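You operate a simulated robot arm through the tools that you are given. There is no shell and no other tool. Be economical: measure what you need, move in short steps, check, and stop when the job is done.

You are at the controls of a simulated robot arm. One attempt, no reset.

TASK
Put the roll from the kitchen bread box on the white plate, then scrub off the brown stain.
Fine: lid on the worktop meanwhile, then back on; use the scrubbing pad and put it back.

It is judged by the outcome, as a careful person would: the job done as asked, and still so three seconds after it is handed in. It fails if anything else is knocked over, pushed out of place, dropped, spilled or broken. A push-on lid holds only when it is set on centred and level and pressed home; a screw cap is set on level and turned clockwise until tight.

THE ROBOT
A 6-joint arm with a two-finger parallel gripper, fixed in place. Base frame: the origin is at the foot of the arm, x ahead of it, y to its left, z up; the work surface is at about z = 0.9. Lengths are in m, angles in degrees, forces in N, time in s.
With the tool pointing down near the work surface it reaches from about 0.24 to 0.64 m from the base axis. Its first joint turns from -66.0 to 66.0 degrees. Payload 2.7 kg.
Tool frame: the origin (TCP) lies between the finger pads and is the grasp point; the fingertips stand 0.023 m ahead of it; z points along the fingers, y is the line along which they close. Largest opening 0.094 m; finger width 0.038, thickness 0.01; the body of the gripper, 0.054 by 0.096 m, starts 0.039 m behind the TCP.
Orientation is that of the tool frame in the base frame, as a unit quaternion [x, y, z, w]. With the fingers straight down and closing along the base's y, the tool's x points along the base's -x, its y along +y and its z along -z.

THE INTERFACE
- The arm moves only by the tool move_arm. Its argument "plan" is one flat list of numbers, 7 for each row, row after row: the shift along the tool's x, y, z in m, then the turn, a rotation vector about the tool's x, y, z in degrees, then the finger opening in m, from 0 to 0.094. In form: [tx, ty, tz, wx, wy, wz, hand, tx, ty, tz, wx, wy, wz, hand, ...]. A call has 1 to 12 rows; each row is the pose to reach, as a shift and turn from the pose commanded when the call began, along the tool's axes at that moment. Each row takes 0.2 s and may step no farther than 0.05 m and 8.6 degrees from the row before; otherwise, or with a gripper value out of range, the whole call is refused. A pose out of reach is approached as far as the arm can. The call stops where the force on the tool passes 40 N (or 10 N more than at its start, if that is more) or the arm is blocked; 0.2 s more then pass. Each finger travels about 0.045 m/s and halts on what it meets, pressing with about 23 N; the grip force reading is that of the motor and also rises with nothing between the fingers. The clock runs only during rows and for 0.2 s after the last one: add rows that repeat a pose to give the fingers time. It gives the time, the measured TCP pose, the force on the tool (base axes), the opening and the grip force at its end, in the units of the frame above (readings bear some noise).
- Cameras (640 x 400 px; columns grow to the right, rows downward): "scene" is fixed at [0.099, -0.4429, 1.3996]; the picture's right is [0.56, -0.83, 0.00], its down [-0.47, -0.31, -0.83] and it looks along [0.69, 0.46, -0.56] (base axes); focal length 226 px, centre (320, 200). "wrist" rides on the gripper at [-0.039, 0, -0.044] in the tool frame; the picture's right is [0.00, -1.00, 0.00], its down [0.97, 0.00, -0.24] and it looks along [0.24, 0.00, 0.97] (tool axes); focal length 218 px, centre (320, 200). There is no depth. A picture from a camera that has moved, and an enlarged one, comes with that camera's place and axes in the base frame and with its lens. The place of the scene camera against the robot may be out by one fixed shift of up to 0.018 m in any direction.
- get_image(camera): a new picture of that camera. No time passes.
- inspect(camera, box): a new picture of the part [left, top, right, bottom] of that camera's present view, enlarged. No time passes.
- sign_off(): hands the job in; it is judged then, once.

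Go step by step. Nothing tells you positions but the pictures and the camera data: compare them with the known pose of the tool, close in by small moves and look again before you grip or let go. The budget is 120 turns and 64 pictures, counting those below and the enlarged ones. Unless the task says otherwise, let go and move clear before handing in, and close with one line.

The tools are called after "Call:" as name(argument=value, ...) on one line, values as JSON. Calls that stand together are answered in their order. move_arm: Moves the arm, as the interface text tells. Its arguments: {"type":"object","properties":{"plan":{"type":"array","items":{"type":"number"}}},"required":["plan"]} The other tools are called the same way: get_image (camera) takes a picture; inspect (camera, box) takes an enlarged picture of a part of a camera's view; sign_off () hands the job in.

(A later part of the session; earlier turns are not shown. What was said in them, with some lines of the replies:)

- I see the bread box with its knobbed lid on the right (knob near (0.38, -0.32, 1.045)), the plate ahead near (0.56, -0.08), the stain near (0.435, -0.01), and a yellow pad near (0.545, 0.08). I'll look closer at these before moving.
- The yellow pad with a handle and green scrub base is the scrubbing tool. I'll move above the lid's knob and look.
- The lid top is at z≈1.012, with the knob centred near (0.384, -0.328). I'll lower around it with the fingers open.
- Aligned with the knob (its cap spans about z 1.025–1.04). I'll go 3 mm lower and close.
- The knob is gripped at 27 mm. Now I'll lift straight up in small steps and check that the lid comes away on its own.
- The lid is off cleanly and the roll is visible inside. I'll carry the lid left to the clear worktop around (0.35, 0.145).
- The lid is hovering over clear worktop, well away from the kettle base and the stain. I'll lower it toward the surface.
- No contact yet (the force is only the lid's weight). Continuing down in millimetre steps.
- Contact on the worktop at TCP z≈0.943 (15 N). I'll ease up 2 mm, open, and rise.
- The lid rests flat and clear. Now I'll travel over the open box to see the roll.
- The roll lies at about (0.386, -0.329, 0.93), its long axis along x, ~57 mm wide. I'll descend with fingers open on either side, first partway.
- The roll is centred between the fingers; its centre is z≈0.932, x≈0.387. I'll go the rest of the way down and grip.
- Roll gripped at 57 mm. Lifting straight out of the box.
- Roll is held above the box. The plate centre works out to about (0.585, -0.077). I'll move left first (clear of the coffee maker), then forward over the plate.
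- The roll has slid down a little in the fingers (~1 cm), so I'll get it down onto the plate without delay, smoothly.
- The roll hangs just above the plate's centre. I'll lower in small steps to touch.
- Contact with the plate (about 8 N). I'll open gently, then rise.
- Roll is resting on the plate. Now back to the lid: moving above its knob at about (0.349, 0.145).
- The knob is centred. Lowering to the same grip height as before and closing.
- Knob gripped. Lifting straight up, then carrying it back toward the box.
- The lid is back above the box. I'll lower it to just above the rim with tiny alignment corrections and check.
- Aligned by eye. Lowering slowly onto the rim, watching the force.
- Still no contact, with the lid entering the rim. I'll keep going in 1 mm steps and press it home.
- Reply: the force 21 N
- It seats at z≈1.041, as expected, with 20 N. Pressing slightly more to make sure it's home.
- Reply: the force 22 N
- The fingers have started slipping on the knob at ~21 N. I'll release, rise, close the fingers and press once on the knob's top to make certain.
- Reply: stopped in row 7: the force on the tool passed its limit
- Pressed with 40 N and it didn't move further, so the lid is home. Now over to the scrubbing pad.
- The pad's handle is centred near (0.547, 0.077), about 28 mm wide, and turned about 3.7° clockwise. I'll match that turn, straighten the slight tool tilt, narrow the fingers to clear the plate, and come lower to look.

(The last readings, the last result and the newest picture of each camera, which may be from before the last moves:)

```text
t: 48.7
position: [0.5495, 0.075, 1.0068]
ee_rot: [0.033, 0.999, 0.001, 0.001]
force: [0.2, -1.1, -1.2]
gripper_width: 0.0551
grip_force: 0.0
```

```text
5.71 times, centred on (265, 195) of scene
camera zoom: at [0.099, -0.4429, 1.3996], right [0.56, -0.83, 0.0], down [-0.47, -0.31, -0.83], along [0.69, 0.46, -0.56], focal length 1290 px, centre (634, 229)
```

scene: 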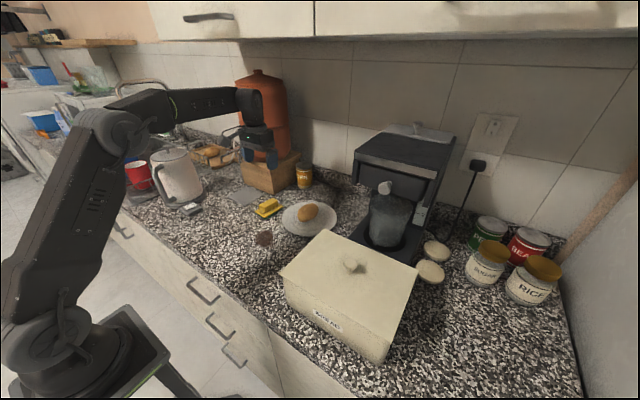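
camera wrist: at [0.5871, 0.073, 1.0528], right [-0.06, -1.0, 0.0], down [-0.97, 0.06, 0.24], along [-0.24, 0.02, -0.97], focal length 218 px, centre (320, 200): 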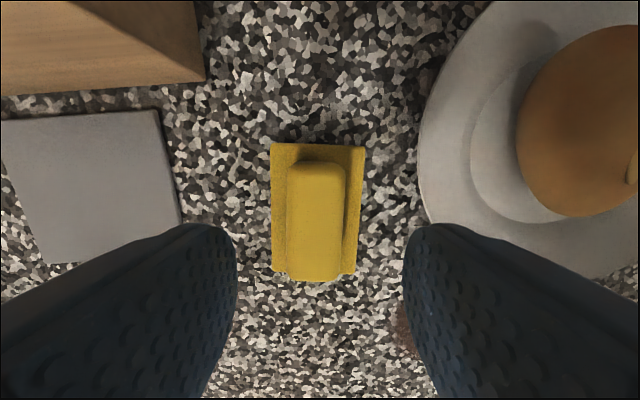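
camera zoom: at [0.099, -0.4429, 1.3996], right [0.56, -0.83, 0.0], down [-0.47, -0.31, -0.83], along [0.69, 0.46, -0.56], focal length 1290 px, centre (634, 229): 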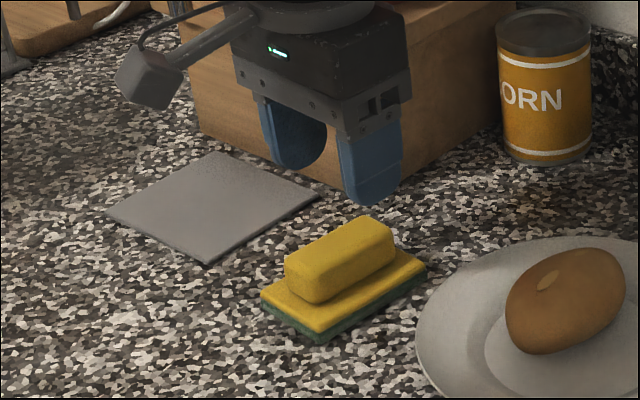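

The fingers straddle the handle well; a 2.5 mm sideways correction, then down to just above the pad's base.

Call:
move_arm(plan=[0.002, 0.0025, 0.03, 0, 0, 0, 0.055, 0.002, 0.0025, 0.052, 0, 0, 0, 0.055, 0.002, 0.0025, 0.06, 0, 0, 0, 0.055, 0.002, 0.0025, 0.06, 0, 0, 0, 0.055])

Call:
get_image(camera="wrist")

Call:
inspect(camera="scene", box=[230, 175, 300, 225])

```text
t: 49.7
position: [0.5473, 0.0796, 0.9477]
ee_rot: [0.033, 0.999, 0.0, 0.0]
force: [0.2, 0.2, 0.0]
gripper_width: 0.0553
grip_force: 0.1
```

```text
23 pictures are left
camera wrist: at [0.5847, 0.0771, 0.9923], right [-0.06, -1.0, 0.0], down [-0.97, 0.06, 0.24], along [-0.24, 0.02, -0.97], focal length 218 px, centre (320, 200)
```

wrist: 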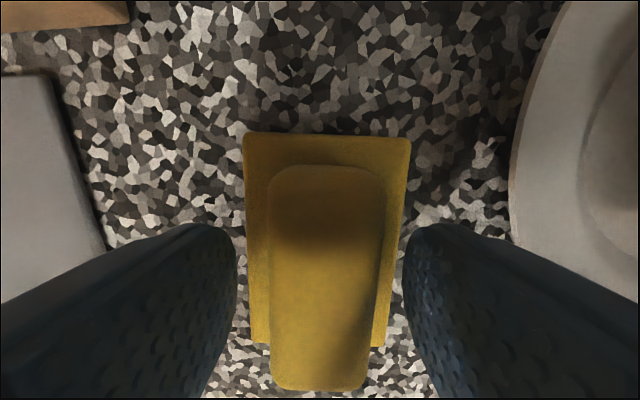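

```text
8.00 times, centred on (265, 200) of scene
camera zoom: at [0.099, -0.4429, 1.3996], right [0.56, -0.83, 0.0], down [-0.47, -0.31, -0.83], along [0.69, 0.46, -0.56], focal length 1806 px, centre (760, 200)
```

zoom: 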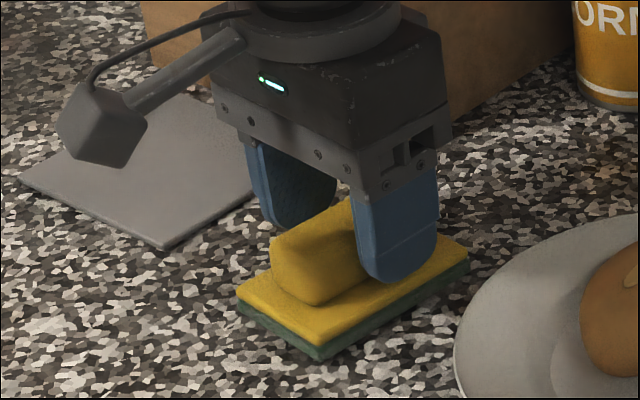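

Nicely centred. 3 mm lower and close on the handle.

Call:
move_arm(plan=[0, 0, 0.003, 0, 0, 0, 0.055, 0, 0, 0.003, 0, 0, 0, 0.03, 0, 0, 0.003, 0, 0, 0, 0.01, 0, 0, 0.003, 0, 0, 0, 0.01, 0, 0, 0.003, 0, 0, 0, 0.01])

```text
t: 50.9
position: [0.547, 0.0767, 0.9429]
ee_rot: [0.032, 0.999, 0.001, 0.001]
force: [0.0, 0.1, 0.3]
gripper_width: 0.0314
grip_force: 23.4
```

Handle gripped (31 mm). Lifting 5 cm, drawing back toward me first and then right to over the stain at about (0.433, -0.012), clear of the plate.

Call:
move_arm(plan=[0, 0, -0.02, 0, 0, 0, 0.01, 0, 0, -0.05, 0, 0, 0, 0.01, 0.04, 0, -0.05, 0, 0, 0, 0.01, 0.08, 0, -0.05, 0, 0, 0, 0.01, 0.108, -0.02, -0.05, 0, 0, 0, 0.01, 0.108, -0.06, -0.05, 0, 0, 0, 0.01, 0.108, -0.097, -0.05, 0, 0, 0, 0.01, 0.108, -0.097, -0.05, 0, 0, 0, 0.01])

Call:
inspect(camera="scene", box=[210, 180, 350, 280])

Call:
get_image(camera="wrist")

```text
t: 52.7
position: [0.4322, -0.014, 0.9928]
ee_rot: [0.032, 1.0, 0.001, 0.001]
force: [-0.7, 1.0, -0.3]
gripper_width: 0.0314
grip_force: 22.9
```

```text
4.00 times, centred on (280, 230) of scene
camera zoom: at [0.099, -0.443, 1.3996], right [0.56, -0.83, 0.0], down [-0.47, -0.31, -0.83], along [0.69, 0.46, -0.56], focal length 903 px, centre (480, 80)
```

zoom: 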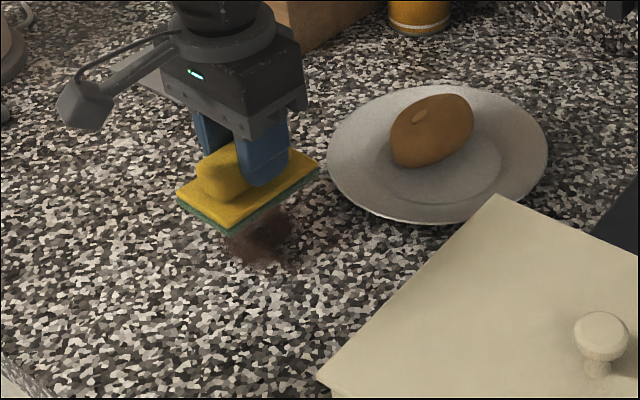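

```text
20 pictures are left
camera wrist: at [0.4703, -0.0146, 1.0375], right [-0.06, -1.0, 0.0], down [-0.97, 0.06, 0.24], along [-0.24, 0.02, -0.97], focal length 218 px, centre (320, 200)
```

wrist: 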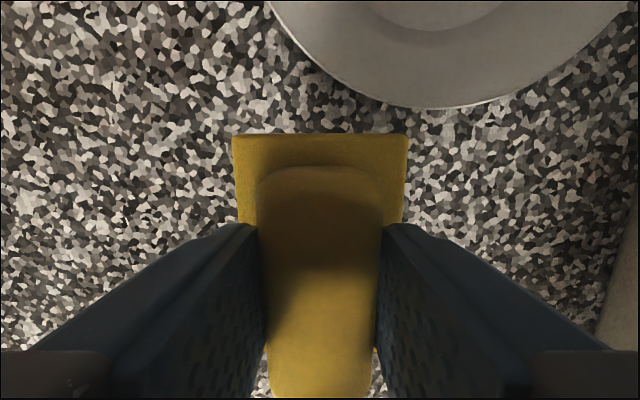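

The pad is level over the stain. Lowering to contact.

Call:
move_arm(plan=[0, 0, 0.025, 0, 0, 0, 0.01, 0, 0, 0.045, 0, 0, 0, 0.01, 0, 0, 0.05, 0, 0, 0, 0.01, 0, 0, 0.0515, 0, 0, 0, 0.01, 0, 0, 0.0515, 0, 0, 0, 0.01])

```text
t: 53.9
position: [0.432, -0.0112, 0.9432]
ee_rot: [0.031, 1.0, 0.001, 0.001]
force: [-4.1, 1.8, 20.2]
gripper_width: 0.0316
grip_force: 22.7
```

Contact at 20 N; I'll ease the pressure slightly and scrub back and forth with modest strokes.

Call:
move_arm(plan=[0, 0.012, -0.0006, 0, 0, 0, 0.01, 0, 0.025, -0.0006, 0, 0, 0, 0.01, 0, 0.01, -0.0006, 0, 0, 0, 0.01, 0, -0.01, -0.0006, 0, 0, 0, 0.01, 0, -0.025, -0.0006, 0, 0, 0, 0.01, 0, -0.01, -0.0006, 0, 0, 0, 0.01, 0, 0.01, -0.0006, 0, 0, 0, 0.01, 0, 0.025, -0.0006, 0, 0, 0, 0.01, 0, 0.01, -0.0006, 0, 0, 0, 0.01, 0, -0.01, -0.0006, 0, 0, 0, 0.01, 0, -0.025, -0.0006, 0, 0, 0, 0.01, 0, 0, -0.0006, 0, 0, 0, 0.01])

Call:
inspect(camera="scene", box=[210, 180, 350, 280])

```text
t: 56.5
position: [0.4327, -0.0144, 0.9427]
ee_rot: [0.032, 0.999, -0.001, 0.001]
force: [-0.8, -8.3, 19.4]
gripper_width: 0.0313
grip_force: 23.2
```

```text
4.00 times, centred on (280, 230) of scene
camera zoom: at [0.0986, -0.4432, 1.3995], right [0.56, -0.83, 0.0], down [-0.47, -0.31, -0.83], along [0.69, 0.46, -0.56], focal length 903 px, centre (480, 80)
```

zoom: 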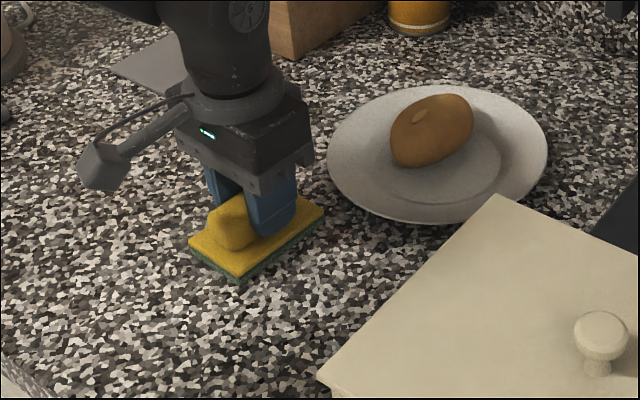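

Pad is gripped firmly and flat; no brown visible around it. A round of front-to-back strokes as well.

Call:
move_arm(plan=[0.018, 0.012, 0, 0, 0, 0, 0.01, 0.0, 0.015, 0, 0, 0, 0, 0.01, -0.01, 0.015, 0, 0, 0, 0, 0.01, 0.005, 0.01, 0, 0, 0, 0, 0.01, 0.02, 0.0, 0, 0, 0, 0, 0.01, 0.0, 0.0, 0, 0, 0, 0, 0.01, -0.01, -0.005, 0, 0, 0, 0, 0.01, 0.005, -0.015, 0, 0, 0, 0, 0.01, 0.02, -0.015, 0, 0, 0, 0, 0.01, 0.0, -0.01, 0, 0, 0, 0, 0.01, -0.01, 0.0, 0, 0, 0, 0, 0.01, 0, 0, 0, 0, 0, 0, 0.01])

Call:
move_arm(plan=[0, 0, -0.02, 0, 0, 0, 0.01, 0, 0.02, -0.05, 0, 0, 0, 0.01, 0, 0.06, -0.05, 0, 0, 0, 0.01, 0, 0.097, -0.05, 0, 0, 0, 0.01, 0, 0.097, -0.05, 0, 0, 0, 0.01])

Call:
inspect(camera="scene", box=[210, 180, 350, 280])

Call:
get_image(camera="wrist")

```text
t: 59.1
position: [0.4327, -0.0119, 0.9432]
ee_rot: [0.032, 0.999, 0.001, 0.0]
force: [-0.6, -0.3, -0.3]
gripper_width: 0.0313
grip_force: 23.2
```

```text
t: 60.3
position: [0.4379, 0.0841, 0.9935]
ee_rot: [0.032, 0.999, 0.001, 0.001]
force: [0.0, -0.8, 0.0]
gripper_width: 0.0312
grip_force: 23.9
```

```text
4.00 times, centred on (280, 230) of scene
camera zoom: at [0.099, -0.4429, 1.3996], right [0.56, -0.83, 0.0], down [-0.47, -0.31, -0.83], along [0.69, 0.46, -0.56], focal length 903 px, centre (480, 80)
```

zoom: 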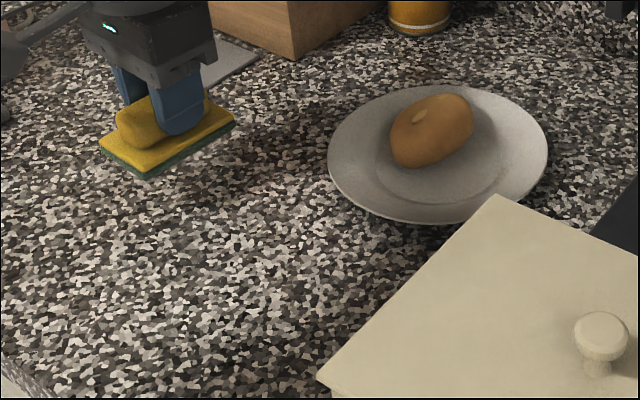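

```text
17 pictures are left
camera wrist: at [0.4762, 0.0828, 1.0383], right [-0.06, -1.0, 0.0], down [-0.97, 0.06, 0.24], along [-0.24, 0.02, -0.97], focal length 218 px, centre (320, 200)
```

wrist: 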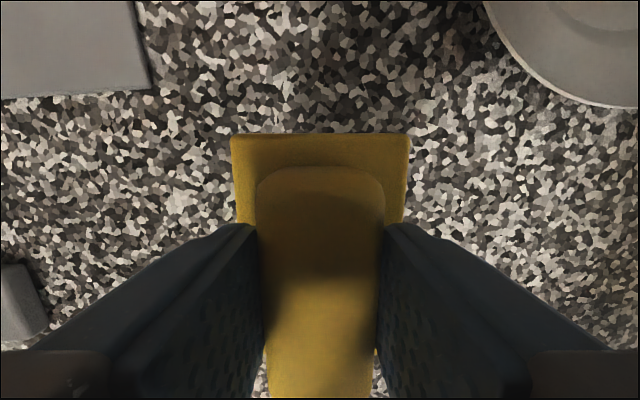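

The stain appears gone; a closer look at the spot to be sure.

Call:
inspect(camera="scene", box=[230, 210, 310, 265])

```text
7.27 times, centred on (270, 238) of scene
camera zoom: at [0.099, -0.4429, 1.3996], right [0.56, -0.83, 0.0], down [-0.47, -0.31, -0.83], along [0.69, 0.46, -0.56], focal length 1642 px, centre (684, -73)
```

zoom: 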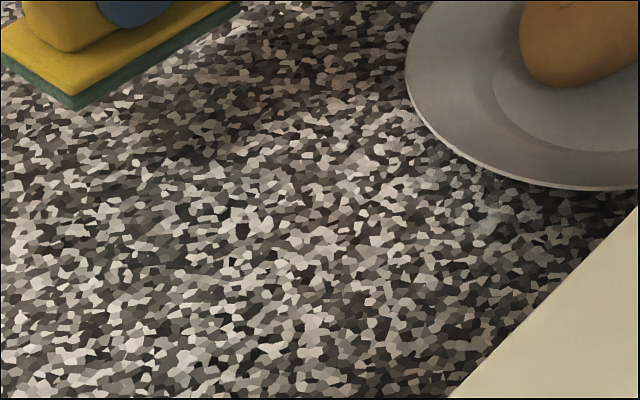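

Clean. Now returning the pad to its exact original spot.

Call:
move_arm(plan=[-0.04, 0, 0, 0, 0, 0, 0.01, -0.08, 0, 0, 0, 0, 0, 0.01, -0.108, 0, 0, 0, 0, 0, 0.01, -0.108, 0, 0.025, 0, 0, 0, 0.01, -0.108, 0, 0.042, 0, 0, 0, 0.01, -0.108, 0, 0.047, 0, 0, 0, 0.01, -0.108, 0, 0.0491, 0, 0, 0, 0.01, -0.108, 0, 0.0491, 0, 0, 0, 0.01])

Call:
inspect(camera="scene", box=[220, 160, 310, 230])

```text
t: 62.1
position: [0.5463, 0.078, 0.9421]
ee_rot: [0.032, 0.999, 0.001, 0.001]
force: [0.2, -0.2, -0.3]
gripper_width: 0.0314
grip_force: 23.1
```

```text
5.71 times, centred on (265, 195) of scene
camera zoom: at [0.099, -0.4429, 1.3996], right [0.56, -0.83, 0.0], down [-0.47, -0.31, -0.83], along [0.69, 0.46, -0.56], focal length 1290 px, centre (634, 229)
```

zoom: 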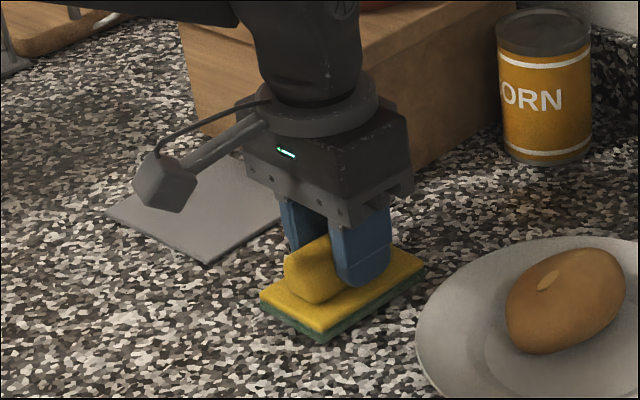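

Back in its original place in the picture. A touch lower for contact, then release and rise.

Call:
move_arm(plan=[0, 0, 0.0007, 0, 0, 0, 0.01, 0, 0, 0.0007, 0, 0, 0, 0.035, 0, 0, 0.0007, 0, 0, 0, 0.055, 0, 0, 0.0007, 0, 0, 0, 0.055, 0, 0, -0.03, 0, 0, 0, 0.055, 0, 0, -0.07, 0, 0, 0, 0.055, 0, 0, -0.12, 0, 0, 0, 0.055, 0.03, 0, -0.16, 0, 0, 0, 0.055, 0.07, 0, -0.18, 0, 0, 0, 0.055, 0.07, 0, -0.18, 0, 0, 0, 0.055])

Call:
get_image(camera="scene")

Call:
get_image(camera="wrist")

Call:
inspect(camera="scene", box=[260, 210, 440, 370])

```text
t: 64.3
position: [0.473, 0.0832, 1.1252]
ee_rot: [0.032, 0.999, 0.0, 0.0]
force: [0.3, -0.7, -0.6]
gripper_width: 0.0549
grip_force: 0.0
```

```text
14 pictures are left
```

scene: 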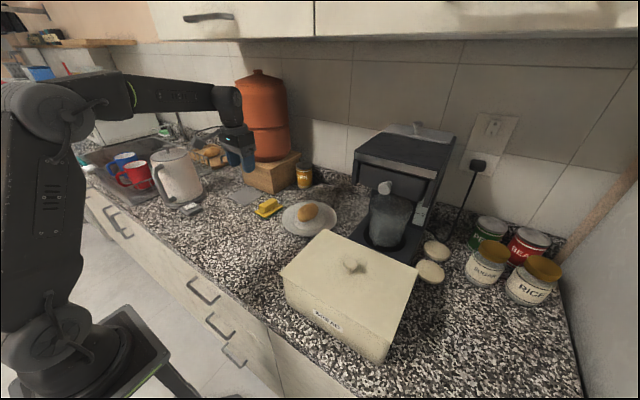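

```text
13 pictures are left
camera wrist: at [0.5113, 0.0823, 1.1701], right [-0.06, -1.0, 0.0], down [-0.97, 0.06, 0.24], along [-0.24, 0.02, -0.97], focal length 218 px, centre (320, 200)
```

wrist: 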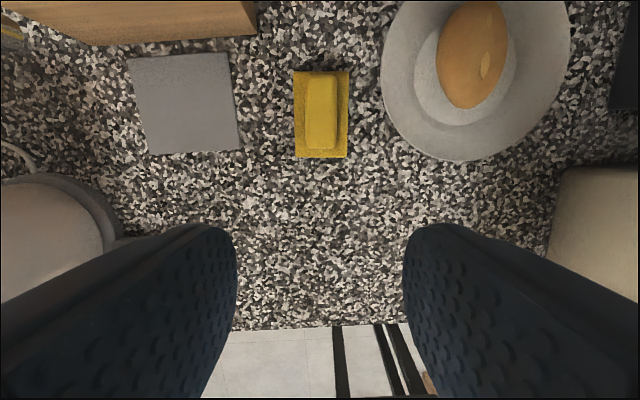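

```text
2.50 times, centred on (350, 290) of scene
camera zoom: at [0.099, -0.4429, 1.3996], right [0.56, -0.83, 0.0], down [-0.47, -0.31, -0.83], along [0.69, 0.46, -0.56], focal length 564 px, centre (245, -25)
```

zoom: 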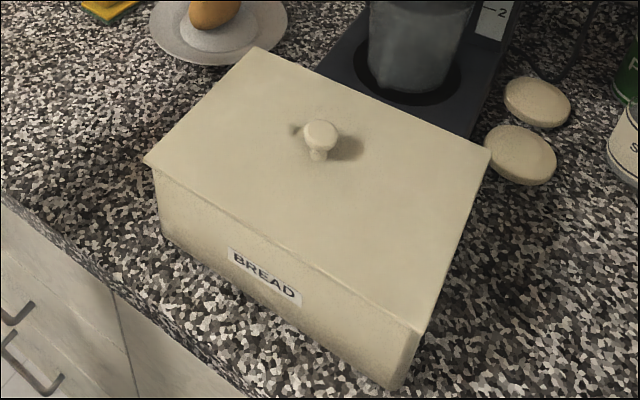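

The roll is on the plate, the stain is gone, the pad is back in its spot, and the lid is seated flush. The gripper is clear, so I'm handing in.

Call:
sign_off()

```text
The job is handed in.
```

The job is done and handed in: the roll is on the white plate, the brown stain is scrubbed off, the bread box lid is pressed back on, and the scrubbing pad is back in its place.
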